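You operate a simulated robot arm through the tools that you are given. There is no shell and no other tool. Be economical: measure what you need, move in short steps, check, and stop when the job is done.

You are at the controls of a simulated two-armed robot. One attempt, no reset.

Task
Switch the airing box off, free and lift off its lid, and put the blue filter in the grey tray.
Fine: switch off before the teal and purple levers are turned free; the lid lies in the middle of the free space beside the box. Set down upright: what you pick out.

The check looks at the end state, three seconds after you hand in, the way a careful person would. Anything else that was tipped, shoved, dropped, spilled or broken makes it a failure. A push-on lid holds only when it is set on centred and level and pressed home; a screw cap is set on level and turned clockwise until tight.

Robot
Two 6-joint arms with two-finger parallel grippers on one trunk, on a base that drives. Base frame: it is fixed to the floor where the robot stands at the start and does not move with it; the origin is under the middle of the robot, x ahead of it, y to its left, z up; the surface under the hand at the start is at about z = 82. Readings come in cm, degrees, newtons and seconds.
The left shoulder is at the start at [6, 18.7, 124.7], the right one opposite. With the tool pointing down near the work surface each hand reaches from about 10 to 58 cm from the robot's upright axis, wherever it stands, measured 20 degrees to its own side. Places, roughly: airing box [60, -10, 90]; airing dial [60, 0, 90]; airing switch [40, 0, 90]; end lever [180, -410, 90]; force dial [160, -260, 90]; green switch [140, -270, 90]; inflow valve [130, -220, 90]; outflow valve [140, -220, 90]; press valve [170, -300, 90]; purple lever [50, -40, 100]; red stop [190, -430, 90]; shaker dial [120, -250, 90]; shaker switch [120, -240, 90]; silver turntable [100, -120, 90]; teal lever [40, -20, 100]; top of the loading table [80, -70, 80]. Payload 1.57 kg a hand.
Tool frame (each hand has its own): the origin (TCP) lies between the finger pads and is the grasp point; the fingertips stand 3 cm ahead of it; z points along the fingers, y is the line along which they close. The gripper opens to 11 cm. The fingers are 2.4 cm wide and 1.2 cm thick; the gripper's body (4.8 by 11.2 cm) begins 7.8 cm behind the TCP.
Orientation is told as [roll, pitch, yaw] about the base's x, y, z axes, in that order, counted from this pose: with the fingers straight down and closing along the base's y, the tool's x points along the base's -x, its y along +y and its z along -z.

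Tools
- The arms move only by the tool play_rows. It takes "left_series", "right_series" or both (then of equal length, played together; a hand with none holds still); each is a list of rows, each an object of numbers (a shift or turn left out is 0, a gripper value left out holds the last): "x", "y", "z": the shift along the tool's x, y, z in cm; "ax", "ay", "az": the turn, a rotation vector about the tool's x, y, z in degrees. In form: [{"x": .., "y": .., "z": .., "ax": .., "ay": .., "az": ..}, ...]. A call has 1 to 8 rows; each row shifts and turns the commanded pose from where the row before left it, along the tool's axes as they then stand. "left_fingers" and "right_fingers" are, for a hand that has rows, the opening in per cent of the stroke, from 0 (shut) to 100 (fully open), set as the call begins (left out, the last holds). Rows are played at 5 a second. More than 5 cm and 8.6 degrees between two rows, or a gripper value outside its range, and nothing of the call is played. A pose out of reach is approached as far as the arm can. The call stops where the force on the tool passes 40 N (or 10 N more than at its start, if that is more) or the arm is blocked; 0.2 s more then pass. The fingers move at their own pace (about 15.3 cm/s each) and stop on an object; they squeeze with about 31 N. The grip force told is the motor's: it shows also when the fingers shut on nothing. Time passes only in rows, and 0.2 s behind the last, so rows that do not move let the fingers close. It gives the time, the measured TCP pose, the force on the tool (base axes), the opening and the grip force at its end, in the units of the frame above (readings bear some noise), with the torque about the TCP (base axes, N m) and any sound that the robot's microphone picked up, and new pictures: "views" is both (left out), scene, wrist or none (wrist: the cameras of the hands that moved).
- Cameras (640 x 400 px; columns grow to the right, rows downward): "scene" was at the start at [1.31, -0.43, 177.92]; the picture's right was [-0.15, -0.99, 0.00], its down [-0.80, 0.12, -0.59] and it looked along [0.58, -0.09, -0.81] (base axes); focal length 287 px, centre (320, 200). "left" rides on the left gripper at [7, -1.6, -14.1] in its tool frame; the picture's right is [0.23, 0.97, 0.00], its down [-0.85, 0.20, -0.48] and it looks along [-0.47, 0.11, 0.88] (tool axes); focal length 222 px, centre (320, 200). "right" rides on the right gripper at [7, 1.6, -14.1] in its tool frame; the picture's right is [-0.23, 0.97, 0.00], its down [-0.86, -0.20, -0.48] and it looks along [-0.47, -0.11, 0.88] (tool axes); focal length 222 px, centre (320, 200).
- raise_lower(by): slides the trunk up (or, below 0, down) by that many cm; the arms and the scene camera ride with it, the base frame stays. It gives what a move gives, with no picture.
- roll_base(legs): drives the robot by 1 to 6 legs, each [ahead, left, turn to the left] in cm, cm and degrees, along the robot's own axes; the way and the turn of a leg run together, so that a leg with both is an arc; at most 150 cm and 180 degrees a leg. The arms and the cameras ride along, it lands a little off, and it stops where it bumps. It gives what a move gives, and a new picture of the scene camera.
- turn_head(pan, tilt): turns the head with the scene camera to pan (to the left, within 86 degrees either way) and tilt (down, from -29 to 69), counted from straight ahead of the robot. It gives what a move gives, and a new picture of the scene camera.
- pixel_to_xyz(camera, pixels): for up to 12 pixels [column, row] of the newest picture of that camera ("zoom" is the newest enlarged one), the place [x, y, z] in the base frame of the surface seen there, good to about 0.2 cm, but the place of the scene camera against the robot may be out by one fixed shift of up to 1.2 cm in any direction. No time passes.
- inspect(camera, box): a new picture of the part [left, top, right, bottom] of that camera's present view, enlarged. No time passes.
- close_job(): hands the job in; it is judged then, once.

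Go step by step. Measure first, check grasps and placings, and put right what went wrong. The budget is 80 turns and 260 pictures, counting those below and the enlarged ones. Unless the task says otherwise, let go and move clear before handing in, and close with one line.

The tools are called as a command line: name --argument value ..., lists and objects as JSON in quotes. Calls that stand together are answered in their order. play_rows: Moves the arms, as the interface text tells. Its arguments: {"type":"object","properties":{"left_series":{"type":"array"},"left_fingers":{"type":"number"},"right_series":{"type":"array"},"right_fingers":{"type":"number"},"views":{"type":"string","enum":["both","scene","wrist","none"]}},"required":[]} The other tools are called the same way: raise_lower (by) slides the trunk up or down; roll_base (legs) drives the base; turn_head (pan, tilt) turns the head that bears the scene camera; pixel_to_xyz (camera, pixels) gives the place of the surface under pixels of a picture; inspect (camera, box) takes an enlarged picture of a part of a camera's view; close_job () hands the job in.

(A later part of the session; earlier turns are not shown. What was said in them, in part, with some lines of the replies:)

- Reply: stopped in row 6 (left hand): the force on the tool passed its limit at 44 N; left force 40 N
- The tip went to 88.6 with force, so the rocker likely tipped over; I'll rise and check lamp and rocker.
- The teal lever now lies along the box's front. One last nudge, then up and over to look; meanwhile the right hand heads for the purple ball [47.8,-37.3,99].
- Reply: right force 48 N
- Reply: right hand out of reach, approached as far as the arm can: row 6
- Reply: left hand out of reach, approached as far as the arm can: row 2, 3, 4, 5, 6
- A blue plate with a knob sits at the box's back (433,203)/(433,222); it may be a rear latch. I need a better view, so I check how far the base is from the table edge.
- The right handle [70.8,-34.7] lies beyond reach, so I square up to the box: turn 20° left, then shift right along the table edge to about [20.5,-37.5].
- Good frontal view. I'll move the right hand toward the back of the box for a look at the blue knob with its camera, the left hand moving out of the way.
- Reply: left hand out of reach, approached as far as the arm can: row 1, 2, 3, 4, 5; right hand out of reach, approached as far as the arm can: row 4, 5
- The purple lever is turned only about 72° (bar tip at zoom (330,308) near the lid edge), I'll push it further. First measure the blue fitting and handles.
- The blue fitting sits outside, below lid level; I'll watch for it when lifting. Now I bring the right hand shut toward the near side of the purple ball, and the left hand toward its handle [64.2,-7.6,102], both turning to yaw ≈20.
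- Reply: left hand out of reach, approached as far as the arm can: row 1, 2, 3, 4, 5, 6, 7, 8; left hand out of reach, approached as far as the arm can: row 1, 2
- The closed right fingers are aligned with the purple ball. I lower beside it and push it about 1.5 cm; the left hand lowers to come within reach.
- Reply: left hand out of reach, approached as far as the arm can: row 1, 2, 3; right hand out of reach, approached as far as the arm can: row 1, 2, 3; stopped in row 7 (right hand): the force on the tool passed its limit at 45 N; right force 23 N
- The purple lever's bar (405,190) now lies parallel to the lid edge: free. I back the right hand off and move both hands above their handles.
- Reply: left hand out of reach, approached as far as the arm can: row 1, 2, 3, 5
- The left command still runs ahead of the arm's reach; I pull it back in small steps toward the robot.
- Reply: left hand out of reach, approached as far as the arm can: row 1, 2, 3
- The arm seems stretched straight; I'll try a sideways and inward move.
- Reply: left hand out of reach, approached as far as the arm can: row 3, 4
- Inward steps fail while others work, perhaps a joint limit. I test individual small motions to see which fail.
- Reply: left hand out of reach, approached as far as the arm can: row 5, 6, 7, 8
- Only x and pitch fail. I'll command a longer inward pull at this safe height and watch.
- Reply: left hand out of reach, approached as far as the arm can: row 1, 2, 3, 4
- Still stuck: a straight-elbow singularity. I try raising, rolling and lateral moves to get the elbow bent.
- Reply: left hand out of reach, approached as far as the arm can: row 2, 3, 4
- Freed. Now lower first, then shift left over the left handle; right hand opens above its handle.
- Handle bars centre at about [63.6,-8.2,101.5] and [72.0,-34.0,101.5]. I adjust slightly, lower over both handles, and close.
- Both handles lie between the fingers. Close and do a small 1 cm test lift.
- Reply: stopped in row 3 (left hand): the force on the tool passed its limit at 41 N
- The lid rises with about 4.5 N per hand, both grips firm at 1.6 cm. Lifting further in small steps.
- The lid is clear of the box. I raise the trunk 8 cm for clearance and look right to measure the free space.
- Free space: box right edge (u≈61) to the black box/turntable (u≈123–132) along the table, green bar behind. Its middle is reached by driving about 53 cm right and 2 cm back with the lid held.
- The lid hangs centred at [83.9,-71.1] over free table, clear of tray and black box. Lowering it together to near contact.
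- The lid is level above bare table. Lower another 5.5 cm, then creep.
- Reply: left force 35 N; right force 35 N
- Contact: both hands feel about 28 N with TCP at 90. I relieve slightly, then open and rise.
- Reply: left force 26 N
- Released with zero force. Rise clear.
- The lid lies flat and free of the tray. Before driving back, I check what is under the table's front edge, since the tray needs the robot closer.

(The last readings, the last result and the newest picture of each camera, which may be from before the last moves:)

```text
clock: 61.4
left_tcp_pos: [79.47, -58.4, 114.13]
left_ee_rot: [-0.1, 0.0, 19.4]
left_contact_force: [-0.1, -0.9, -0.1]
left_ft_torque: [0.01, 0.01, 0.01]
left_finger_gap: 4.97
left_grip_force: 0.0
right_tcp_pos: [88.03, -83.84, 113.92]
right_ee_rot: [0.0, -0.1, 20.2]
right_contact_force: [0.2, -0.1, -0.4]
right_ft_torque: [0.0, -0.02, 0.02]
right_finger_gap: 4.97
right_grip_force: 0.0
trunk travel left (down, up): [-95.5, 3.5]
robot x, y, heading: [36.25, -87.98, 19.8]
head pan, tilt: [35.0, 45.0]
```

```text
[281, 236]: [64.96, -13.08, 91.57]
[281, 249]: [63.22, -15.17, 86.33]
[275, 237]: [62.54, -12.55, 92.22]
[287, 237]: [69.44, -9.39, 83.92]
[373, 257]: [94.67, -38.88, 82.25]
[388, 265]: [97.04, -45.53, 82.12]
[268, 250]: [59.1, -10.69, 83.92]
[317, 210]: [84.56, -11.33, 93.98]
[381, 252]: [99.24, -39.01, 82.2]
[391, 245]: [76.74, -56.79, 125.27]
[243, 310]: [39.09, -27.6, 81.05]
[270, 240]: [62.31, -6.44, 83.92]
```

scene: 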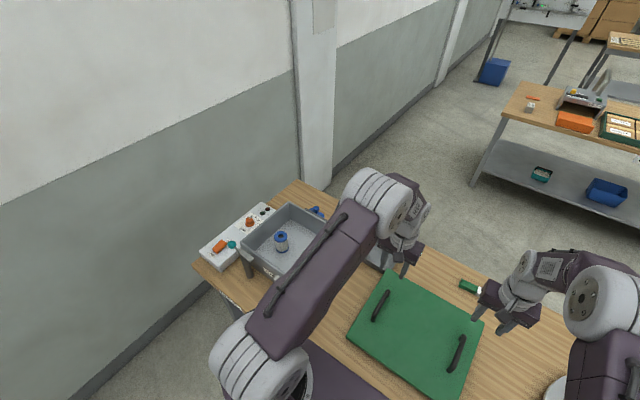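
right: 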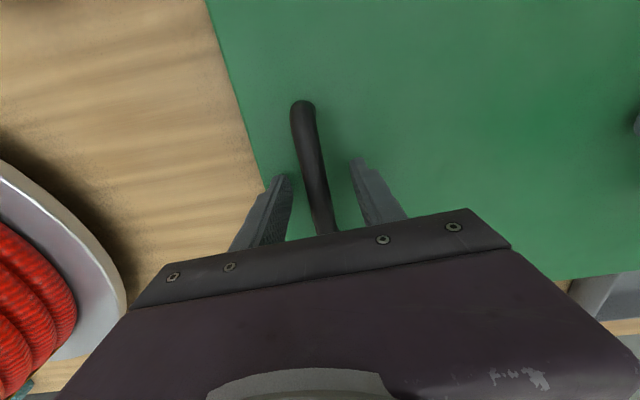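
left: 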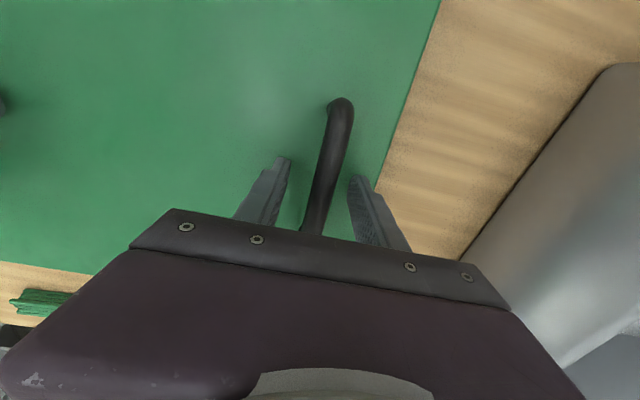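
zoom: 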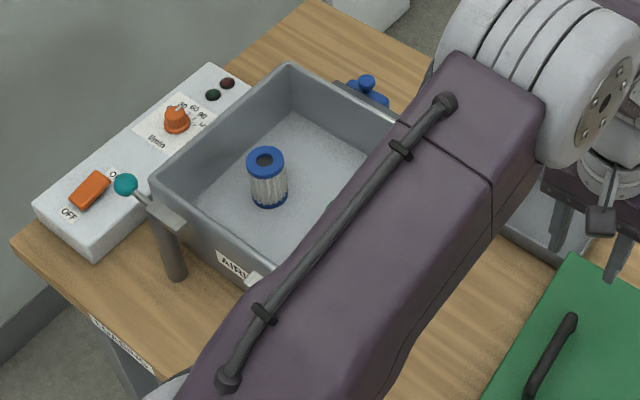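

The blue filter stands upright near [64,-13.5], top z≈92, on the box floor z≈84; the back fitting is just a tap. I'll drive back left 45 cm and then try 12 cm ahead under the table edge so the right hand can serve both filter and tray.

roll_base --legs '[[0, 45, 0], [6, 0, 0]]'

roll_base --legs '[[7, 0, 0]]'

turn_head --pan 0 --tilt 52

```text
clock: 64.8
left_tcp_pos: [68.94, -14.5, 114.11]
left_ee_rot: [-0.2, -0.1, 18.7]
left_contact_force: [-1.0, -0.4, -0.7]
left_ft_torque: [0.01, 0.01, -0.01]
left_finger_gap: 4.95
left_grip_force: 0.0
right_tcp_pos: [77.35, -40.18, 113.81]
right_ee_rot: [0.0, -0.1, 19.6]
right_contact_force: [0.2, -0.6, 0.1]
right_ft_torque: [-0.03, 0.0, 0.01]
right_finger_gap: 4.95
right_grip_force: 0.0
trunk travel left (down, up): [-95.5, 3.5]
robot x, y, heading: [25.46, -43.11, 19.3]
head pan, tilt: [35.0, 45.0]
stopped in leg 2: the robot was blocked; the commanded pose is now the measured one
```

scene: 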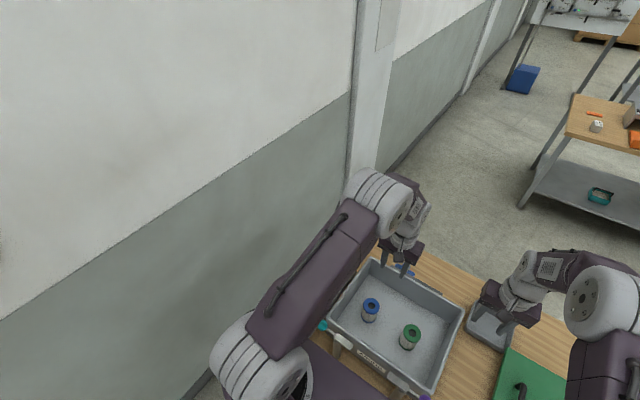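

```text
clock: 65.5
left_tcp_pos: [69.39, -14.44, 114.03]
left_ee_rot: [-0.1, 0.1, 18.5]
left_contact_force: [0.5, -1.1, -0.6]
left_ft_torque: [-0.02, 0.03, 0.02]
left_finger_gap: 4.96
left_grip_force: 0.0
right_tcp_pos: [77.47, -40.07, 113.82]
right_ee_rot: [0.0, -0.1, 19.2]
right_contact_force: [-0.3, -0.5, -0.1]
right_ft_torque: [0.01, 0.04, -0.03]
right_finger_gap: 4.93
right_grip_force: 0.0
trunk travel left (down, up): [-95.5, 3.5]
robot x, y, heading: [25.56, -43.65, 18.8]
head pan, tilt: [35.0, 45.0]
stopped in leg 1: the robot was blocked; the commanded pose is now the measured one
```

scene: 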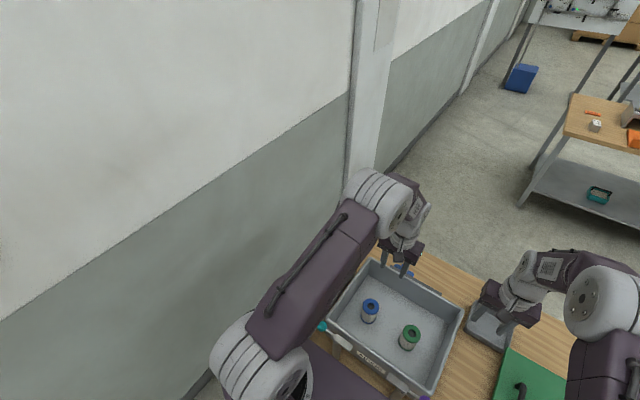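

```text
clock: 66.5
left_tcp_pos: [69.04, -14.4, 114.15]
left_ee_rot: [-0.2, 0.0, 18.5]
left_contact_force: [0.2, -0.3, 0.3]
left_ft_torque: [0.05, -0.02, 0.01]
left_finger_gap: 4.98
left_grip_force: 0.1
right_tcp_pos: [77.25, -40.13, 113.94]
right_ee_rot: [0.0, -0.1, 19.2]
right_contact_force: [-0.4, 0.1, 0.6]
right_ft_torque: [-0.05, -0.04, -0.01]
right_finger_gap: 4.94
right_grip_force: 0.0
trunk travel left (down, up): [-95.5, 3.5]
robot x, y, heading: [25.72, -43.28, 19.0]
head pan, tilt: [0.0, 52.0]
```

scene: 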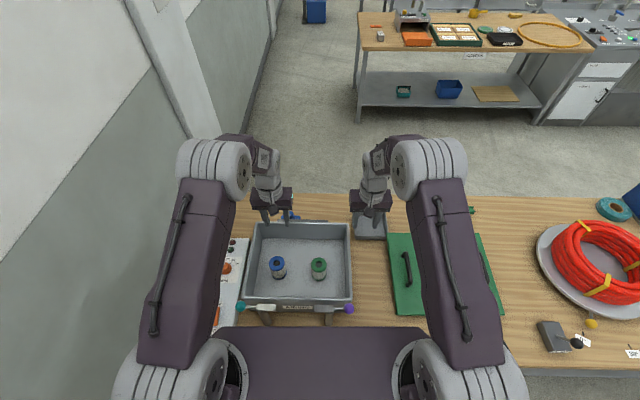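

Blocked at the table front, so about 1 more cm only; I'll use a forward-tilted tool for reach. Back off slightly, stow the left hand back, and tilt the right hand 30° forward.

play_rows --left_series '[{"x": 3.5, "y": 1.5}, {"x": 3.5, "y": 1.5}, {"x": 3.5, "y": 1.5}, {"x": 3.5, "y": 1.5}, {"x": 3.5, "y": 1}]' --right_series '[{"x": 2}, {"ay": -7.5}, {"ay": -7.5}, {"ay": -7.5}, {"ay": -7.5}]' --right_fingers 65 --views "none"

roll_base --legs '[[-0.7, 0, 0.7], [0, 16, 0]]'

```text
clock: 67.7
left_tcp_pos: [50.09, -13.34, 114.21]
left_ee_rot: [-0.2, -0.2, 18.6]
left_contact_force: [-0.2, 0.6, 0.5]
left_ft_torque: [-0.01, -0.03, 0.0]
left_finger_gap: 4.97
left_grip_force: 0.1
right_tcp_pos: [75.22, -40.83, 114.06]
right_ee_rot: [-0.2, -30.3, 19.3]
right_contact_force: [-0.5, -1.0, -0.2]
right_ft_torque: [-0.01, 0.03, -0.02]
right_finger_gap: 7.14
right_grip_force: 0.0
right hand out of reach, approached as far as the arm can: row 4
trunk travel left (down, up): [-95.5, 3.5]
robot x, y, heading: [25.67, -43.48, 18.6]
head pan, tilt: [0.0, 52.0]
```

```text
clock: 69.4
left_tcp_pos: [43.96, 1.61, 114.3]
left_ee_rot: [0.1, 0.0, 19.2]
left_contact_force: [-0.2, -0.2, -0.1]
left_ft_torque: [0.02, -0.01, -0.01]
left_finger_gap: 4.95
left_grip_force: 0.1
right_tcp_pos: [69.57, -25.48, 113.79]
right_ee_rot: [0.1, -30.2, 19.9]
right_contact_force: [0.0, -0.2, 0.6]
right_ft_torque: [0.03, -0.02, 0.0]
right_finger_gap: 7.15
right_grip_force: 0.1
trunk travel left (down, up): [-95.5, 3.5]
robot x, y, heading: [19.66, -28.77, 19.7]
head pan, tilt: [0.0, 52.0]
```

scene: 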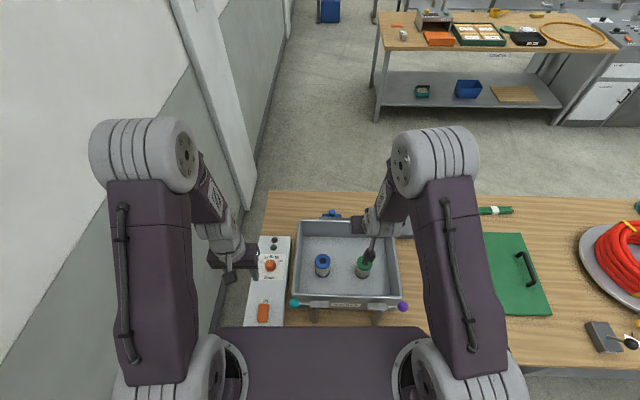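

Measure the filter and tray precisely from this view.

inspect --camera "scene" --box '[280, 190, 440, 320]'

pixel_to_xyz --camera "scene" --pixels '[[322, 254], [315, 261], [329, 261], [322, 266], [322, 272], [322, 262], [316, 300], [305, 300], [298, 260], [398, 260], [363, 262], [322, 276]]'

inspect --camera "right" --box '[0, 0, 640, 400]'

```text
3.08 times, centred on (360, 255) of scene
```

zoom: 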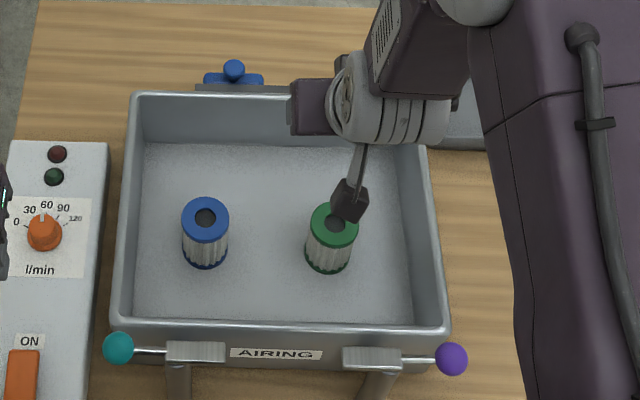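

```text
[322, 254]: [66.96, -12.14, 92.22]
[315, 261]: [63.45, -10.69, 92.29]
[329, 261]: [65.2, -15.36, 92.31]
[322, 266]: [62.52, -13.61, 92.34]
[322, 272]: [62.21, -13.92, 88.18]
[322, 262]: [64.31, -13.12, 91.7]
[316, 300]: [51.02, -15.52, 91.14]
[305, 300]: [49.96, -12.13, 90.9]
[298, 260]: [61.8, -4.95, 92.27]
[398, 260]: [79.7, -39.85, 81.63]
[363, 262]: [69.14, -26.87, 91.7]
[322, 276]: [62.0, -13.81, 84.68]
```

```text
1.00 times, centred on (320, 200) of right (not enlarged: the box is as wide or as high as the picture)
```

zoom: 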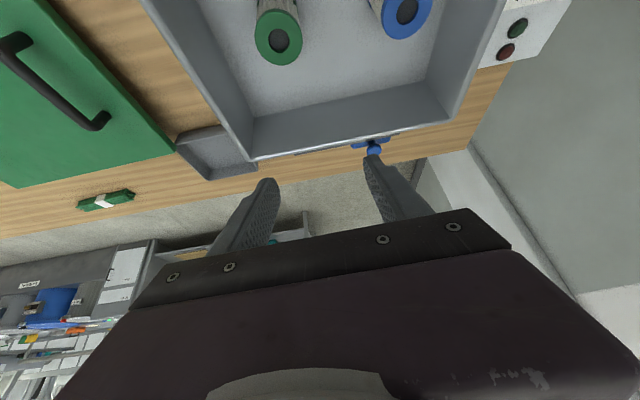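

pixel_to_xyz --camera "right" --pixels '[[407, 31], [390, 17], [425, 12], [278, 58], [260, 40], [298, 40], [278, 20], [240, 172], [182, 142], [205, 175], [222, 128], [255, 158]]'

```text
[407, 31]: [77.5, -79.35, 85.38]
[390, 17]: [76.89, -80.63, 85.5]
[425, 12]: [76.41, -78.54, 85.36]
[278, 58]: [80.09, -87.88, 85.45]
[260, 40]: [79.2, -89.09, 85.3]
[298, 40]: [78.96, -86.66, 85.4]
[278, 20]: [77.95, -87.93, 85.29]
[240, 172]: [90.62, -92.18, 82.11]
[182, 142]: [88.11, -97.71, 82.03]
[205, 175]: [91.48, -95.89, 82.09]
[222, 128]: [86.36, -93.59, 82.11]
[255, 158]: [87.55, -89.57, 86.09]
```

Lower the trunk 10 cm and shift the right hand left above the filter.

raise_lower --by -10

play_rows --right_series '[{"y": 4.4}, {"y": 4.4}, {"y": 4.4}]' --views "both"

```text
clock: 70.8
left_tcp_pos: [43.87, 1.81, 104.2]
left_ee_rot: [-0.1, 0.0, 19.3]
left_contact_force: [1.0, 0.3, 0.6]
left_ft_torque: [-0.01, 0.0, 0.0]
left_finger_gap: 4.97
left_grip_force: 0.1
right_tcp_pos: [69.47, -25.38, 103.96]
right_ee_rot: [0.0, -30.1, 19.9]
right_contact_force: [0.2, -0.1, 0.5]
right_ft_torque: [0.0, -0.01, 0.02]
right_finger_gap: 7.17
right_grip_force: 0.1
trunk travel left (down, up): [-85.5, 13.5]
robot x, y, heading: [19.55, -28.85, 19.4]
head pan, tilt: [0.0, 52.0]
```

```text
clock: 71.6
left_tcp_pos: [43.87, 2.03, 104.14]
left_ee_rot: [-0.1, 0.0, 19.2]
left_contact_force: [-0.2, 0.5, 0.1]
left_ft_torque: [-0.07, -0.03, 0.01]
left_finger_gap: 4.95
left_grip_force: 0.1
right_tcp_pos: [64.88, -12.71, 103.93]
right_ee_rot: [-0.1, -30.1, 20.1]
right_contact_force: [-0.2, 0.4, -0.2]
right_ft_torque: [0.0, -0.04, 0.02]
right_finger_gap: 7.15
right_grip_force: 0.1
trunk travel left (down, up): [-85.5, 13.5]
robot x, y, heading: [19.67, -28.23, 19.6]
head pan, tilt: [0.0, 52.0]
```

scene: 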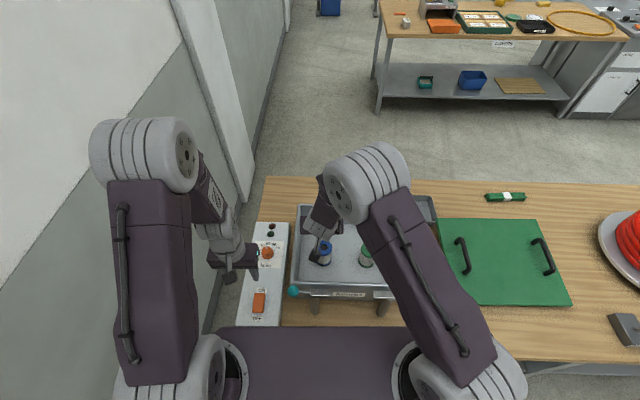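
right: 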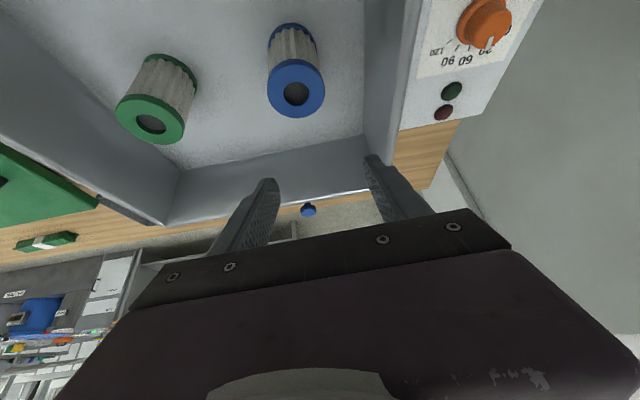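

pixel_to_xyz --camera "right" --pixels '[[297, 112], [272, 92], [320, 88], [300, 68], [130, 200], [370, 130], [285, 175], [380, 192]]'

pixel_to_xyz --camera "scene" --pixels '[[414, 200], [436, 198], [432, 212], [440, 220], [415, 196], [435, 196], [424, 205], [428, 225]]'

inspect --camera "scene" --box '[280, 180, 460, 310]'

```text
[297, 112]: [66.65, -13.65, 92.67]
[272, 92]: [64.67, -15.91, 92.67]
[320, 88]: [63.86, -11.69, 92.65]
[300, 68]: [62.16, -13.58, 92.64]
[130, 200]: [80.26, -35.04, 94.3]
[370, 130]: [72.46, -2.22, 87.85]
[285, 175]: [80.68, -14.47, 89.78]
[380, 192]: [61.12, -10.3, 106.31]
```

```text
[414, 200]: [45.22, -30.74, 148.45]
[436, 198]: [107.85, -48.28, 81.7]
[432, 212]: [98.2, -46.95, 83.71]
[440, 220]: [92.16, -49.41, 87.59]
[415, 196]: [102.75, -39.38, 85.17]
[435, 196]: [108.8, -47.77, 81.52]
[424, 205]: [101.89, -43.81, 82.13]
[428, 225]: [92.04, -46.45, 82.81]
```

```text
3.08 times, centred on (370, 245) of scene
```

zoom: 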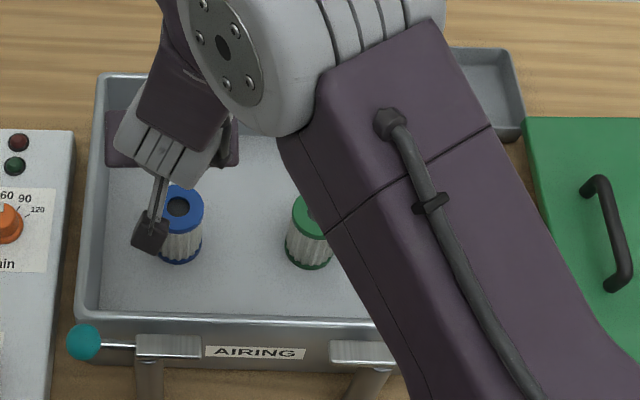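

Right camera puts the filter's top centre at [64.4,-13.7,92.65]. I correct and descend around it.

play_rows --right_series '[{"y": -0.8}, {"x": 1.8, "z": 2.715}, {"x": 1.8, "z": 2.715}, {"x": 1.8, "z": 2.715}]' --views "both"

inspect --camera "scene" --box '[270, 190, 410, 310]'

```text
clock: 72.6
left_tcp_pos: [43.93, 1.88, 104.13]
left_ee_rot: [-0.1, 0.0, 19.2]
left_contact_force: [0.1, 0.6, -0.3]
left_ft_torque: [0.0, -0.01, -0.03]
left_finger_gap: 4.95
left_grip_force: 0.0
right_tcp_pos: [64.79, -13.9, 94.2]
right_ee_rot: [0.0, -30.2, 19.9]
right_contact_force: [0.4, -0.3, -0.6]
right_ft_torque: [0.05, -0.01, -0.01]
right_finger_gap: 7.15
right_grip_force: 0.0
trunk travel left (down, up): [-85.5, 13.5]
robot x, y, heading: [19.44, -28.62, 19.6]
head pan, tilt: [0.0, 52.0]
```

scene: 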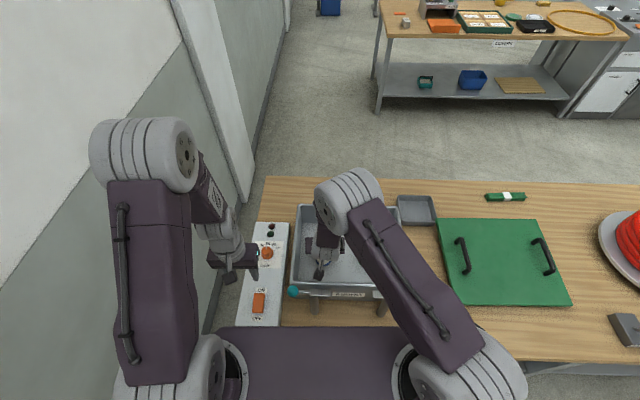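
right: 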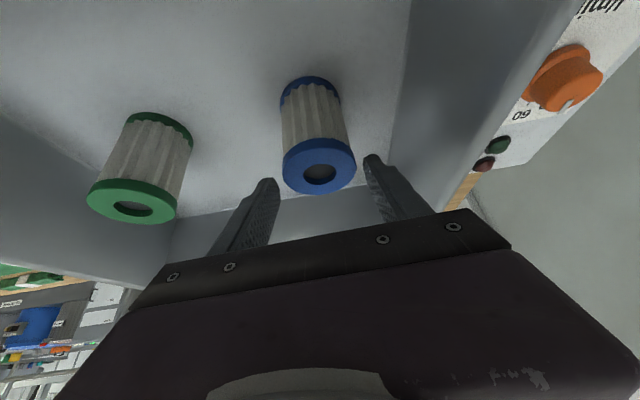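

```text
3.33 times, centred on (340, 250) of scene
```

zoom: 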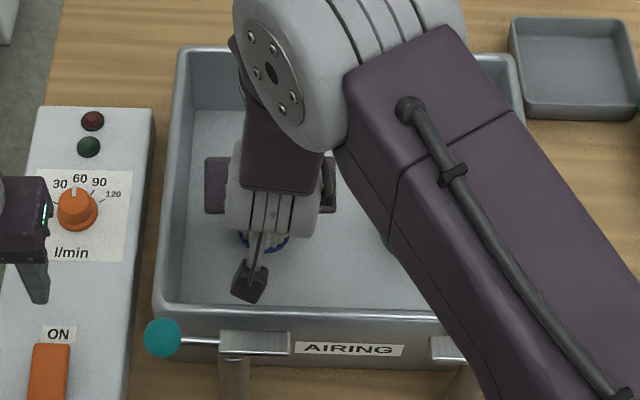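

pixel_to_xyz --camera "scene" --pixels '[[350, 225], [365, 225], [380, 260], [330, 240], [322, 273], [400, 300]]'

play_rows --right_series '[{"x": 1.0, "z": 1.35, "y": 0.3}, {"x": 0.95, "z": 1.35}, {}]' --views "wrist"

```text
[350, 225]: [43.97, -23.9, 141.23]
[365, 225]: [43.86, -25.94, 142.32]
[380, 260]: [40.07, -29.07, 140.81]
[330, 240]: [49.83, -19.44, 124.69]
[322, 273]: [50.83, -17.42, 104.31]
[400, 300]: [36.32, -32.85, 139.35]
```

```text
clock: 73.4
left_tcp_pos: [43.83, 1.82, 104.09]
left_ee_rot: [-0.1, 0.0, 19.2]
left_contact_force: [0.3, -0.4, 0.5]
left_ft_torque: [0.02, 0.0, 0.02]
left_finger_gap: 4.94
left_grip_force: 0.0
right_tcp_pos: [64.18, -13.87, 90.93]
right_ee_rot: [0.0, -30.1, 19.9]
right_contact_force: [0.4, -0.3, -0.6]
right_ft_torque: [-0.03, -0.03, 0.0]
right_finger_gap: 7.16
right_grip_force: 0.1
trunk travel left (down, up): [-85.5, 13.5]
robot x, y, heading: [19.84, -28.59, 19.8]
head pan, tilt: [0.0, 52.0]
```

right: 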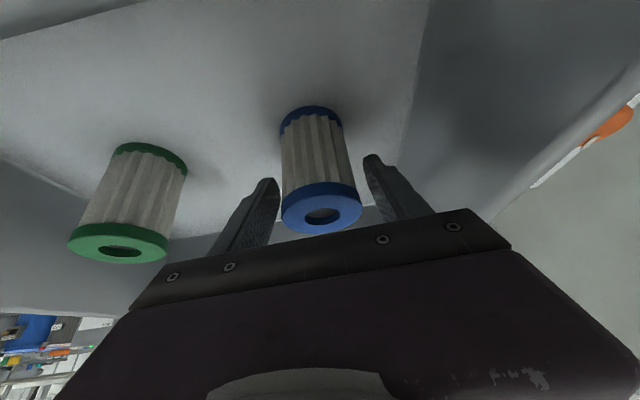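

The blue filter stands between the pads. Close and lift 1.5 cm to test.

play_rows --right_series '[{}, {}, {}]' --right_fingers 0 --views "none"

play_rows --right_series '[{"x": -0.4, "z": -0.69}, {"x": -0.6, "z": -1.04}, {}]' --views "wrist"

```text
clock: 74.2
left_tcp_pos: [43.88, 1.9, 104.26]
left_ee_rot: [-0.2, 0.1, 19.2]
left_contact_force: [0.5, -0.3, -0.3]
left_ft_torque: [-0.01, 0.0, -0.02]
left_finger_gap: 4.94
left_grip_force: 0.1
right_tcp_pos: [64.19, -13.79, 90.96]
right_ee_rot: [-0.1, -30.1, 20.0]
right_contact_force: [-0.7, 0.1, -0.5]
right_ft_torque: [0.01, -0.01, -0.02]
right_finger_gap: 5.48
right_grip_force: 30.6
trunk travel left (down, up): [-85.5, 13.5]
robot x, y, heading: [19.32, -28.8, 19.7]
head pan, tilt: [0.0, 52.0]
```

```text
clock: 75.0
left_tcp_pos: [43.78, 1.85, 104.17]
left_ee_rot: [-0.1, 0.0, 19.3]
left_contact_force: [0.3, 0.3, 0.2]
left_ft_torque: [-0.01, 0.02, 0.01]
left_finger_gap: 4.96
left_grip_force: 0.1
right_tcp_pos: [64.27, -13.69, 92.88]
right_ee_rot: [-0.2, -30.1, 20.0]
right_contact_force: [-0.9, 0.4, -0.8]
right_ft_torque: [0.01, 0.03, 0.0]
right_finger_gap: 5.47
right_grip_force: 31.2
trunk travel left (down, up): [-85.5, 13.5]
robot x, y, heading: [19.39, -28.62, 19.8]
head pan, tilt: [0.0, 52.0]
```

right: 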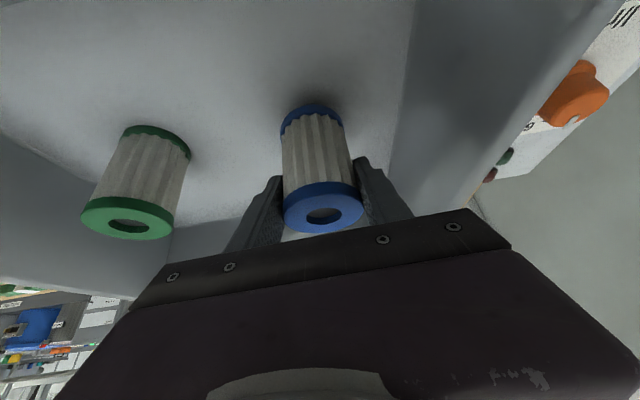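

Held firmly (5.5 cm gap). Raise the trunk 13 cm to clear the rim.

raise_lower --by 13

play_rows --right_series '[{"x": -1.5, "z": -2.6}, {}]' --views "both"

```text
clock: 76.5
left_tcp_pos: [43.95, 1.85, 117.33]
left_ee_rot: [-0.1, 0.0, 19.1]
left_contact_force: [-0.6, -0.1, -0.2]
left_ft_torque: [0.02, -0.01, -0.02]
left_finger_gap: 4.96
left_grip_force: 0.1
right_tcp_pos: [64.17, -13.7, 105.84]
right_ee_rot: [0.0, -30.2, 19.9]
right_contact_force: [-0.3, 0.1, -0.5]
right_ft_torque: [-0.02, -0.03, 0.03]
right_finger_gap: 5.49
right_grip_force: 31.0
trunk travel left (down, up): [-98.5, 0.5]
robot x, y, heading: [19.93, -28.16, 19.5]
head pan, tilt: [0.0, 52.0]
```

```text
clock: 77.2
left_tcp_pos: [43.97, 1.88, 117.19]
left_ee_rot: [-0.1, 0.0, 19.3]
left_contact_force: [-0.5, 0.7, -0.3]
left_ft_torque: [0.03, -0.02, 0.02]
left_finger_gap: 4.95
left_grip_force: 0.0
right_tcp_pos: [64.25, -13.74, 108.86]
right_ee_rot: [-0.1, -30.1, 19.9]
right_contact_force: [0.0, 0.0, -1.9]
right_ft_torque: [0.01, 0.01, 0.01]
right_finger_gap: 5.47
right_grip_force: 31.3
trunk travel left (down, up): [-98.5, 0.5]
robot x, y, heading: [19.7, -29.16, 19.9]
head pan, tilt: [0.0, 52.0]
```

scene: 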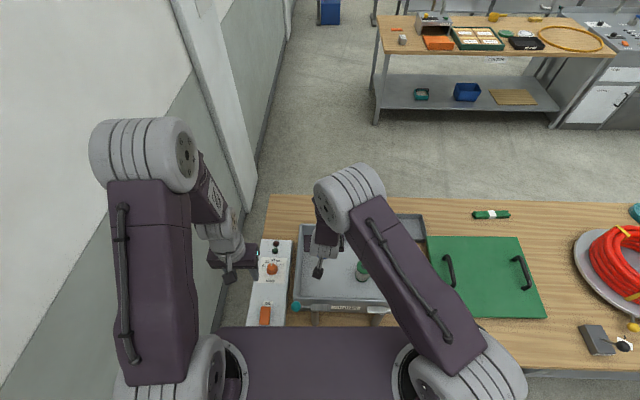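
right: 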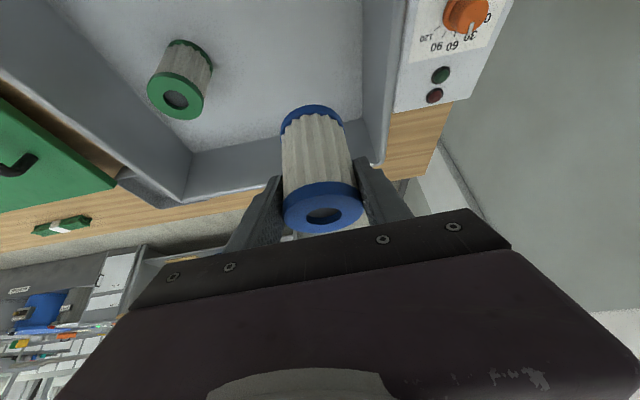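

Filter bottom is about 102, clear of the rim. Drive 20 cm right.

roll_base --legs '[[0, -20, 0]]'

inspect --camera "scene" --box '[270, 180, 450, 310]'

```text
clock: 78.8
left_tcp_pos: [50.52, -16.69, 117.18]
left_ee_rot: [-0.5, 0.0, 19.3]
left_contact_force: [-0.2, 0.7, -0.1]
left_ft_torque: [-0.07, -0.04, 0.0]
left_finger_gap: 4.95
left_grip_force: 0.1
right_tcp_pos: [70.84, -32.27, 108.7]
right_ee_rot: [-0.4, -30.2, 20.1]
right_contact_force: [0.0, 0.9, -1.3]
right_ft_torque: [-0.04, 0.0, -0.01]
right_finger_gap: 5.5
right_grip_force: 31.0
trunk travel left (down, up): [-98.5, 0.5]
robot x, y, heading: [26.0, -47.51, 19.7]
head pan, tilt: [0.0, 52.0]
```

scene: 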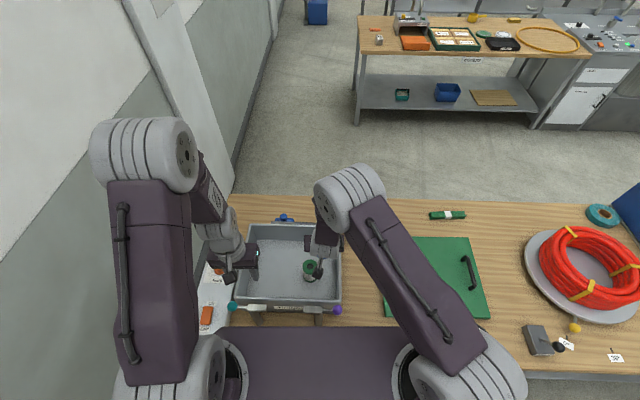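

```text
3.08 times, centred on (360, 245) of scene
```

zoom: 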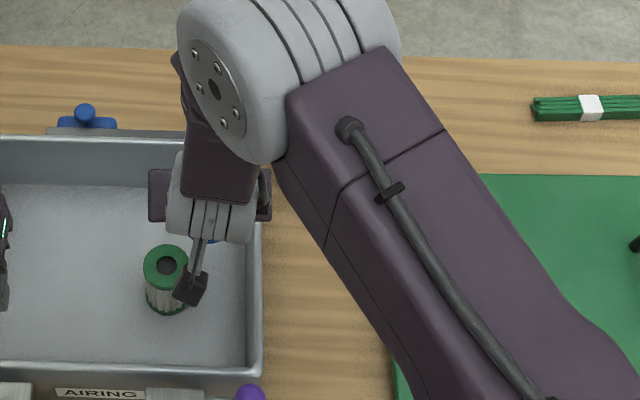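

Now shift the right hand 17 cm right so it lines up with the tray, and view.

play_rows --right_series '[{"y": -4.4}, {"y": -4.4}, {"y": -4.4}, {"y": -4.0}]' --views "both"

```text
clock: 79.8
left_tcp_pos: [50.6, -17.34, 117.26]
left_ee_rot: [0.1, 0.0, 19.3]
left_contact_force: [0.6, -0.3, 0.3]
left_ft_torque: [0.02, 0.02, 0.01]
left_finger_gap: 4.92
left_grip_force: 0.0
right_tcp_pos: [76.87, -49.05, 108.89]
right_ee_rot: [0.1, -30.1, 19.9]
right_contact_force: [0.3, -1.3, -0.4]
right_ft_torque: [0.03, 0.05, 0.03]
right_finger_gap: 5.45
right_grip_force: 30.9
trunk travel left (down, up): [-98.5, 0.5]
robot x, y, heading: [26.25, -47.48, 19.8]
head pan, tilt: [0.0, 52.0]
```

scene: 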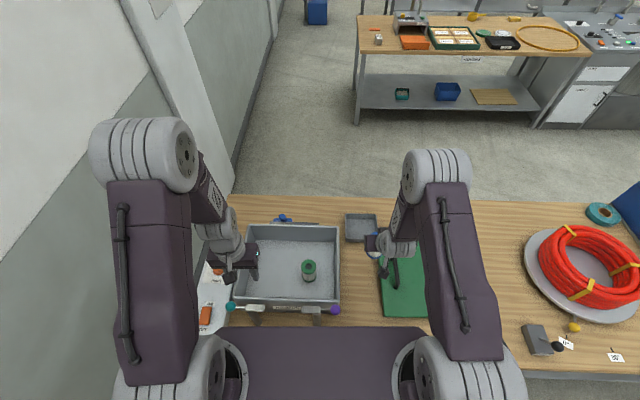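
right: 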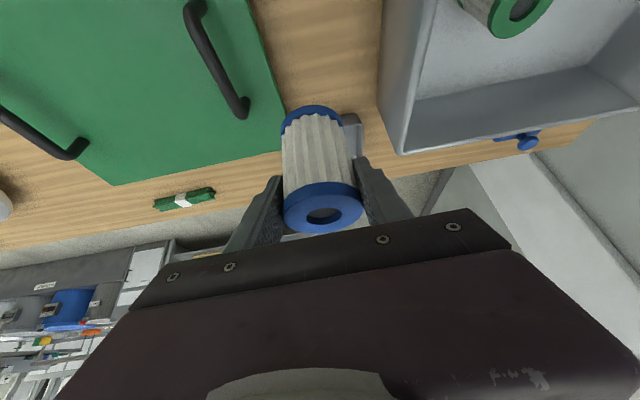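

inspect --camera "scene" --box '[330, 190, 420, 260]'

pixel_to_xyz --camera "scene" --pixels '[[345, 215], [376, 214], [346, 241], [360, 242], [360, 214], [360, 225], [350, 236], [372, 220], [343, 241], [377, 222]]'

```text
5.71 times, centred on (375, 225) of scene
```

zoom: 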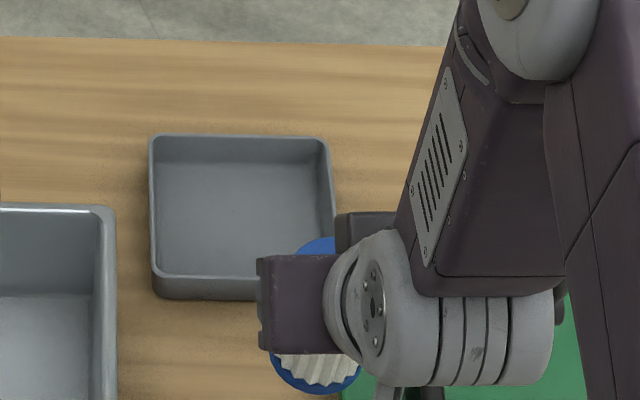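

```text
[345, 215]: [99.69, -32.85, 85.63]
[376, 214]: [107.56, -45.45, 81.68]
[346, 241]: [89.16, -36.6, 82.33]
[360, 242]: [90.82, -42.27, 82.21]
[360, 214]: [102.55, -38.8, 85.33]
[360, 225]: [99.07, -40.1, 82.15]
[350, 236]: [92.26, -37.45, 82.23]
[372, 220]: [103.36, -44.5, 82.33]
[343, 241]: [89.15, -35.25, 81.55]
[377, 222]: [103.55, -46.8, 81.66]
```

Tray floor spans roughly v 72–83, centre ≈[97.6,-41.8]; bottom of filter hangs 6.6 cm below TCP. I nudge ahead, lower the trunk 12, and reach forward 12 cm.

roll_base --legs '[[0.8, 0, 0]]'

raise_lower --by -12

play_rows --right_series '[{"x": -3.46, "z": 2}, {"x": -3.46, "z": 2}, {"x": -3.46, "z": 2}]' --views "both"

```text
clock: 80.5
left_tcp_pos: [51.04, -17.13, 117.22]
left_ee_rot: [-0.1, 0.0, 18.9]
left_contact_force: [-0.1, -0.3, -1.0]
left_ft_torque: [0.02, -0.03, -0.01]
left_finger_gap: 4.96
left_grip_force: 0.0
right_tcp_pos: [77.05, -49.01, 108.85]
right_ee_rot: [0.0, -30.1, 19.8]
right_contact_force: [0.2, -0.2, -0.5]
right_ft_torque: [0.01, -0.01, -0.01]
right_finger_gap: 5.46
right_grip_force: 31.1
trunk travel left (down, up): [-98.5, 0.5]
robot x, y, heading: [26.52, -47.16, 19.2]
head pan, tilt: [0.0, 52.0]
```

scene: 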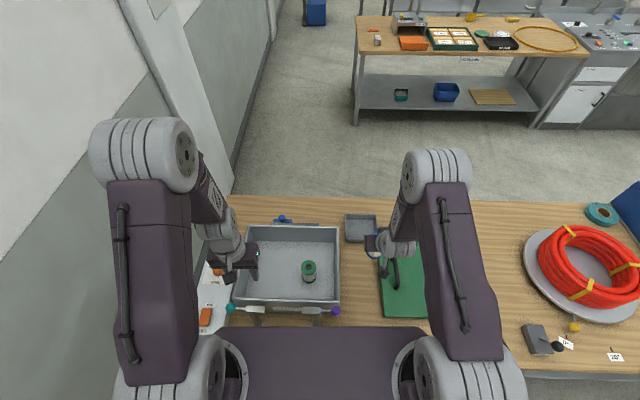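

```text
clock: 82.0
left_tcp_pos: [51.19, -16.98, 105.13]
left_ee_rot: [-0.1, 0.0, 19.0]
left_contact_force: [-0.2, -0.1, -0.3]
left_ft_torque: [-0.03, 0.0, 0.02]
left_finger_gap: 4.96
left_grip_force: 0.1
right_tcp_pos: [77.27, -48.98, 96.92]
right_ee_rot: [0.0, -30.1, 19.7]
right_contact_force: [0.8, 0.6, -0.2]
right_ft_torque: [0.0, -0.01, 0.01]
right_finger_gap: 5.46
right_grip_force: 31.2
trunk travel left (down, up): [-86.5, 12.5]
robot x, y, heading: [26.76, -47.6, 19.4]
head pan, tilt: [0.0, 52.0]
```

```text
clock: 82.8
left_tcp_pos: [51.19, -16.98, 105.18]
left_ee_rot: [-0.1, 0.0, 18.9]
left_contact_force: [0.3, 0.4, 0.2]
left_ft_torque: [0.02, 0.03, 0.01]
left_finger_gap: 4.95
left_grip_force: 0.1
right_tcp_pos: [88.52, -44.9, 96.93]
right_ee_rot: [0.1, -30.1, 19.7]
right_contact_force: [0.0, -0.7, -0.7]
right_ft_torque: [-0.01, 0.02, -0.01]
right_finger_gap: 5.48
right_grip_force: 31.5
trunk travel left (down, up): [-86.5, 12.5]
robot x, y, heading: [26.44, -47.1, 19.6]
head pan, tilt: [0.0, 52.0]
```

scene: 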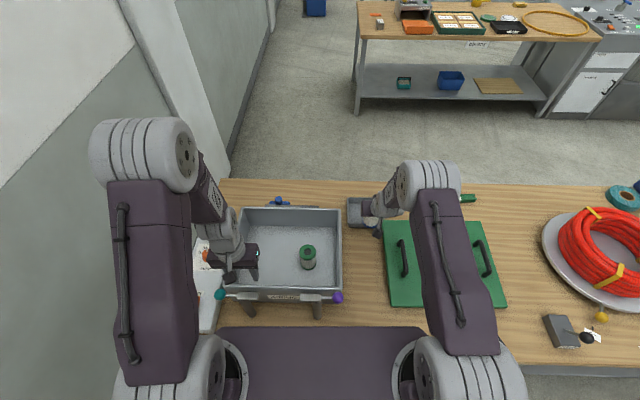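
right: 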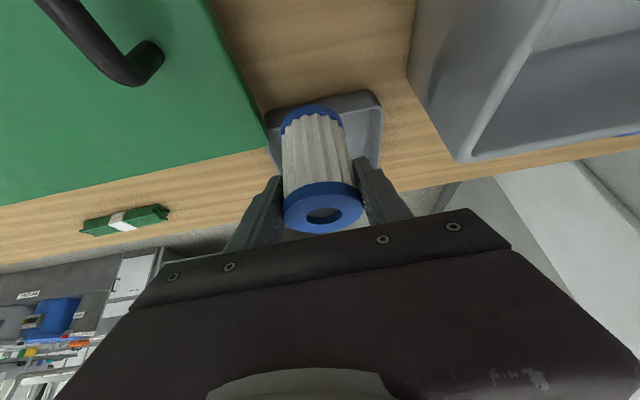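

pixel_to_xyz --camera "right" --pixels '[[268, 116], [300, 104], [376, 93], [379, 130], [376, 165], [360, 108], [362, 140], [274, 160], [350, 96], [365, 165]]'

play_rows --right_series '[{"x": -2.6, "z": 1.5}, {"x": -2.6, "z": 1.5}]' --views "wrist"

```text
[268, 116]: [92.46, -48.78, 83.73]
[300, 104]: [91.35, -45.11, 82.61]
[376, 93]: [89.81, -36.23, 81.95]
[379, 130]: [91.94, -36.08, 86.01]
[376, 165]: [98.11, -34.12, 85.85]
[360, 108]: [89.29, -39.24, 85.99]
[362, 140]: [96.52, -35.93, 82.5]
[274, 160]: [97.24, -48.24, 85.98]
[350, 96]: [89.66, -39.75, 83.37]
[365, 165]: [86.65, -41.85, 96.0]
```

```text
clock: 83.4
left_tcp_pos: [51.04, -17.1, 105.19]
left_ee_rot: [-0.1, 0.1, 18.9]
left_contact_force: [-0.5, 0.3, -0.1]
left_ft_torque: [0.01, 0.02, 0.01]
left_finger_gap: 4.95
left_grip_force: 0.0
right_tcp_pos: [94.12, -42.76, 96.81]
right_ee_rot: [0.1, -30.1, 19.7]
right_contact_force: [-0.2, 0.3, -1.2]
right_ft_torque: [0.01, 0.0, 0.0]
right_finger_gap: 5.46
right_grip_force: 31.6
trunk travel left (down, up): [-86.5, 12.5]
robot x, y, heading: [26.88, -47.51, 19.8]
head pan, tilt: [0.0, 52.0]
```

right: 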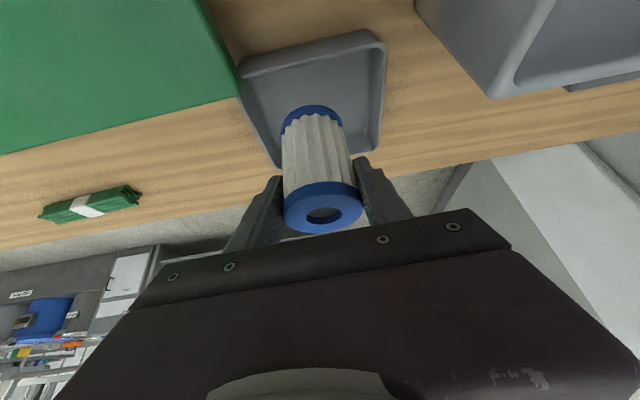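

Tray rims put its centre at u≈71.6, v≈77.4 ([97,-41.3]). I go 2.4 cm further forward, check, then descend.

play_rows --right_series '[{"x": -1.04, "z": 0.6, "y": 0.4}, {"x": -1.04, "z": 0.6}, {"x": 1.2, "z": 2.08}, {"x": 1.2, "z": 2.08}, {}]' --views "both"

inspect --camera "scene" --box '[330, 180, 420, 250]'

```text
clock: 84.6
left_tcp_pos: [51.09, -17.03, 105.13]
left_ee_rot: [-0.1, 0.0, 19.0]
left_contact_force: [0.0, 0.5, -1.2]
left_ft_torque: [0.0, 0.0, -0.03]
left_finger_gap: 4.94
left_grip_force: 0.0
right_tcp_pos: [96.29, -41.58, 92.22]
right_ee_rot: [0.1, -30.1, 19.6]
right_contact_force: [-0.5, -0.4, -0.9]
right_ft_torque: [-0.01, 0.02, 0.0]
right_finger_gap: 5.47
right_grip_force: 30.5
trunk travel left (down, up): [-86.5, 12.5]
robot x, y, heading: [26.91, -47.37, 19.2]
head pan, tilt: [0.0, 52.0]
```

scene: 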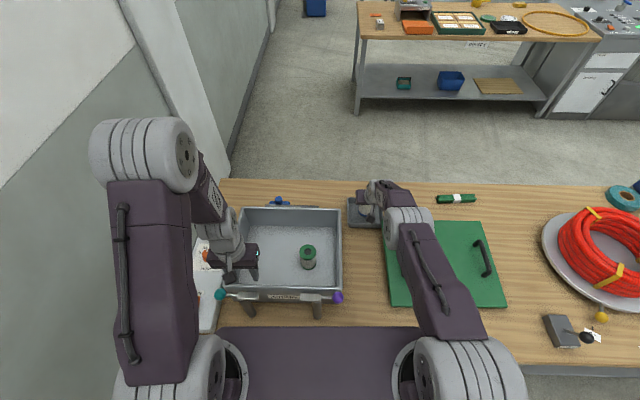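
right: 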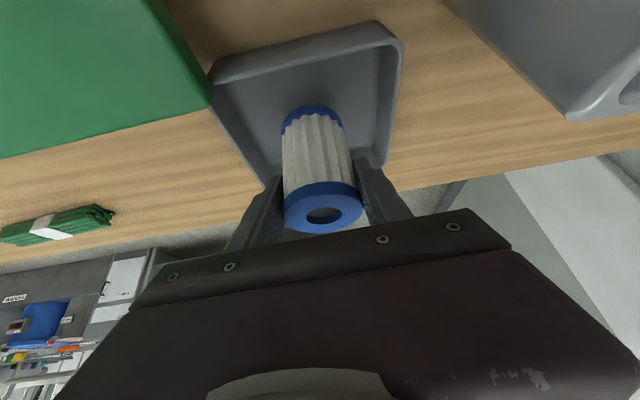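

```text
5.71 times, centred on (375, 215) of scene
```

zoom: 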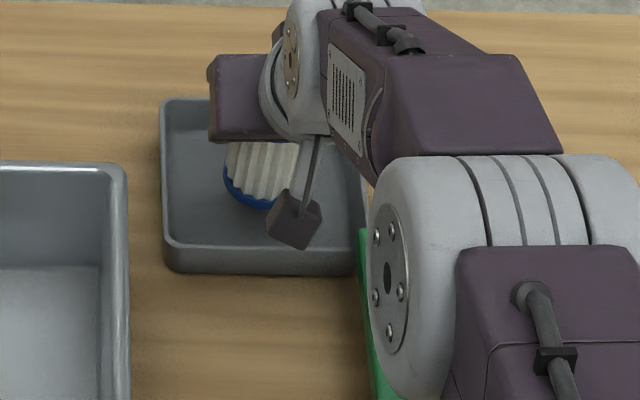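

The filter hangs inside the tray walls. Descend gently to contact.

play_rows --right_series '[{"x": 0.7, "z": 1.21}, {"x": 0.5, "z": 0.87}, {"x": 0.15, "z": 0.26}, {}]' --views "wrist"

```text
clock: 85.6
left_tcp_pos: [51.16, -16.98, 105.18]
left_ee_rot: [-0.2, 0.0, 19.0]
left_contact_force: [-0.2, 0.2, 0.3]
left_ft_torque: [-0.04, 0.01, 0.01]
left_finger_gap: 4.93
left_grip_force: 0.1
right_tcp_pos: [95.89, -41.78, 89.85]
right_ee_rot: [0.0, -30.1, 19.8]
right_contact_force: [1.0, -0.4, -1.0]
right_ft_torque: [0.0, 0.02, 0.02]
right_finger_gap: 5.47
right_grip_force: 31.0
right hand out of reach, approached as far as the arm can: row 2
trunk travel left (down, up): [-86.5, 12.5]
robot x, y, heading: [26.21, -47.15, 19.4]
head pan, tilt: [0.0, 52.0]
```

right: 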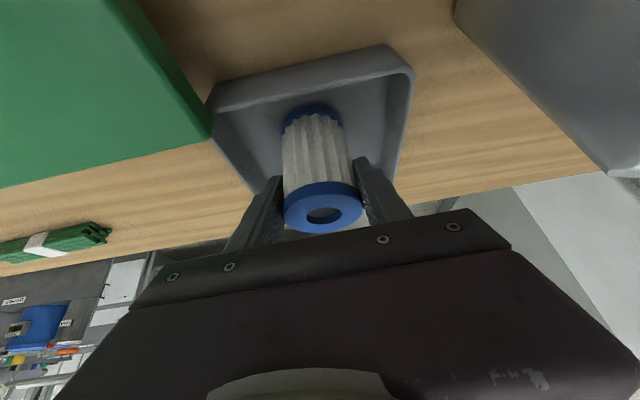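

Reach limit is touched, so I lower the last bit with the trunk.

raise_lower --by -0.5

```text
clock: 86.1
left_tcp_pos: [51.01, -16.97, 104.72]
left_ee_rot: [0.0, 0.0, 19.0]
left_contact_force: [0.2, 0.3, -0.1]
left_ft_torque: [0.0, 0.04, -0.01]
left_finger_gap: 4.95
left_grip_force: 0.0
right_tcp_pos: [95.88, -41.73, 89.19]
right_ee_rot: [0.0, -30.3, 19.7]
right_contact_force: [-0.4, -1.1, 5.3]
right_ft_torque: [0.05, 0.04, 0.01]
right_finger_gap: 5.48
right_grip_force: 31.2
trunk travel left (down, up): [-86.0, 13.0]
robot x, y, heading: [26.83, -47.54, 19.5]
head pan, tilt: [0.0, 52.0]
```

Contact at 5 N with TCP z 89.2, as predicted. Open.

play_rows --right_series '[{}, {}, {}]' --right_fingers 68 --views "wrist"

```text
clock: 86.9
left_tcp_pos: [51.19, -16.9, 104.84]
left_ee_rot: [0.0, 0.0, 18.9]
left_contact_force: [0.9, -0.4, 0.2]
left_ft_torque: [-0.02, 0.0, 0.01]
left_finger_gap: 4.96
left_grip_force: 0.0
right_tcp_pos: [95.94, -41.74, 89.15]
right_ee_rot: [0.0, -30.0, 19.7]
right_contact_force: [-0.3, -0.1, -0.4]
right_ft_torque: [0.01, -0.01, -0.02]
right_finger_gap: 7.47
right_grip_force: 0.1
trunk travel left (down, up): [-86.0, 13.0]
robot x, y, heading: [26.71, -47.27, 19.1]
head pan, tilt: [0.0, 52.0]
```

right: 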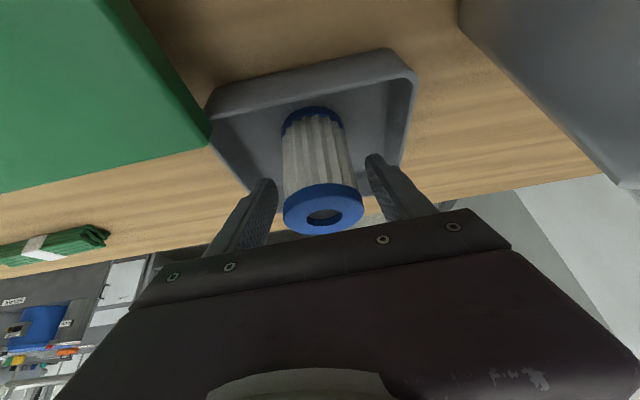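

Released; the filter stands. Raise straight up with the trunk and view.

raise_lower --by 12.5

roll_base --legs '[[-15, 0, 0]]'

inspect --camera "scene" --box '[200, 150, 520, 350]'

```text
clock: 88.5
left_tcp_pos: [51.19, -16.89, 117.25]
left_ee_rot: [-0.1, 0.0, 19.0]
left_contact_force: [0.1, -0.1, 0.6]
left_ft_torque: [-0.01, 0.0, 0.01]
left_finger_gap: 4.95
left_grip_force: 0.1
right_tcp_pos: [96.02, -41.83, 101.63]
right_ee_rot: [0.1, -30.1, 19.7]
right_contact_force: [0.0, 0.6, -0.3]
right_ft_torque: [-0.03, -0.04, -0.01]
right_finger_gap: 7.49
right_grip_force: 0.1
trunk travel left (down, up): [-98.5, 0.5]
robot x, y, heading: [26.44, -47.25, 19.5]
head pan, tilt: [0.0, 52.0]
```

```text
clock: 89.8
left_tcp_pos: [37.15, -21.71, 117.02]
left_ee_rot: [-0.1, 0.1, 19.0]
left_contact_force: [0.1, -0.4, 0.1]
left_ft_torque: [0.01, 0.01, 0.01]
left_finger_gap: 4.94
left_grip_force: 0.1
right_tcp_pos: [81.96, -46.69, 101.36]
right_ee_rot: [-0.1, -29.9, 19.7]
right_contact_force: [0.2, -0.2, 0.6]
right_ft_torque: [-0.01, 0.01, -0.02]
right_finger_gap: 7.46
right_grip_force: 0.0
trunk travel left (down, up): [-98.5, 0.5]
robot x, y, heading: [12.78, -52.17, 19.2]
head pan, tilt: [0.0, 52.0]
```

scene: 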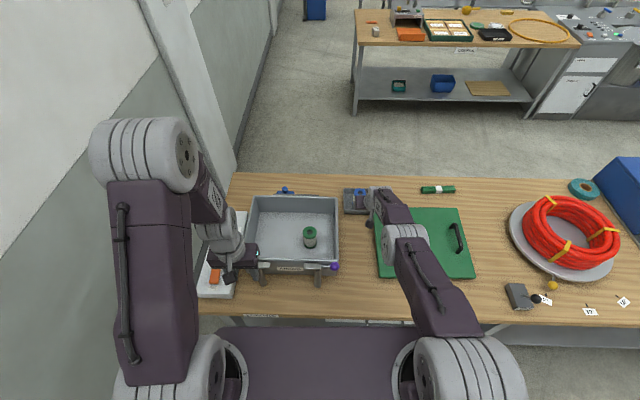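

```text
2.00 times, centred on (360, 250) of scene
```

zoom: 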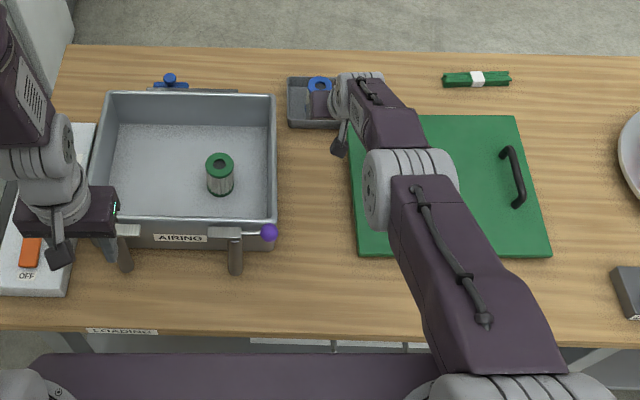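

The filter stands in the tray. I back off 20 cm more for a clear final look.

roll_base --legs '[[-20, 0, 0]]'

turn_head --pan 0 --tilt 42

inspect --camera "scene" --box '[220, 150, 500, 330]'

```text
clock: 91.5
left_tcp_pos: [18.39, -28.5, 117.07]
left_ee_rot: [0.0, 0.2, 19.1]
left_contact_force: [0.1, -0.1, 0.2]
left_ft_torque: [0.0, 0.02, -0.01]
left_finger_gap: 4.99
left_grip_force: 0.1
right_tcp_pos: [63.05, -53.32, 101.46]
right_ee_rot: [0.0, -29.9, 19.7]
right_contact_force: [0.8, -0.6, 0.0]
right_ft_torque: [-0.01, -0.02, 0.0]
right_finger_gap: 7.46
right_grip_force: 0.1
trunk travel left (down, up): [-98.5, 0.5]
robot x, y, heading: [-6.53, -58.62, 19.4]
head pan, tilt: [0.0, 52.0]
```

scene: 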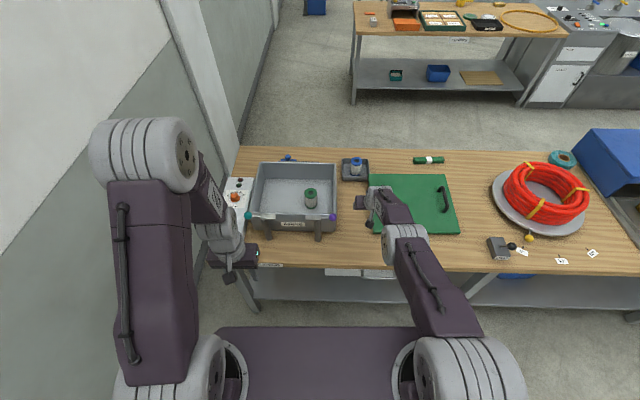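

```text
clock: 92.2
left_tcp_pos: [18.11, -28.57, 117.21]
left_ee_rot: [0.0, -0.1, 19.0]
left_contact_force: [0.2, 0.7, 0.5]
left_ft_torque: [0.01, 0.01, -0.02]
left_finger_gap: 4.95
left_grip_force: 0.1
right_tcp_pos: [62.88, -53.28, 101.72]
right_ee_rot: [-0.1, -30.0, 19.7]
right_contact_force: [-0.6, -0.4, -0.2]
right_ft_torque: [0.02, 0.01, -0.03]
right_finger_gap: 7.48
right_grip_force: 0.2
trunk travel left (down, up): [-98.5, 0.5]
robot x, y, heading: [-6.43, -58.84, 19.3]
head pan, tilt: [0.0, 42.0]
```

scene: 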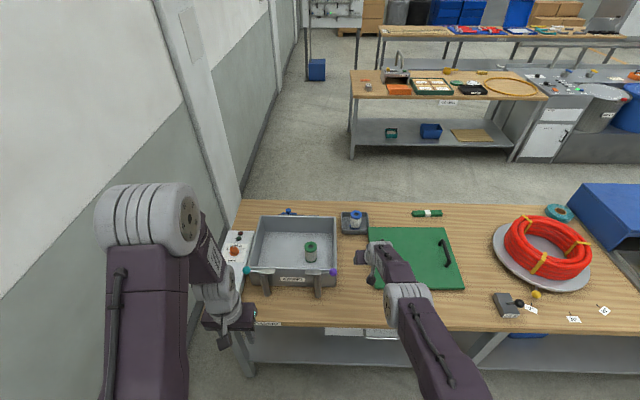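

```text
2.22 times, centred on (360, 240) of scene
```

zoom: 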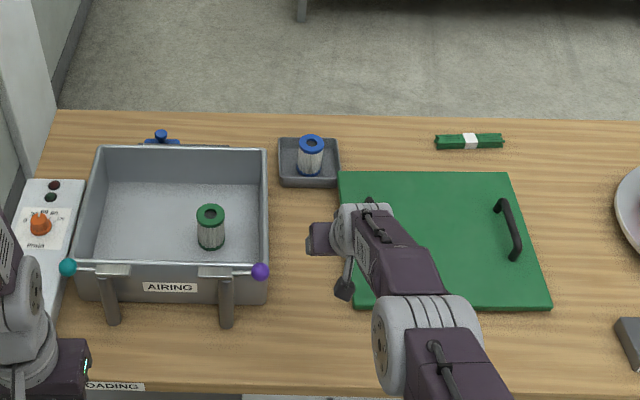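

The final view shows the switch off with its lamp dark and both levers turned free. The lid lies flat in the free space, the blue filter stands upright in the tray, and nothing else was disturbed, so I am handing in.

close_job

```text
The job is handed in.
```

The airing box is switched off and its lid is off, lying flat near the middle of the free space to its right. The blue filter stands upright in the grey tray, and I have handed the job in.
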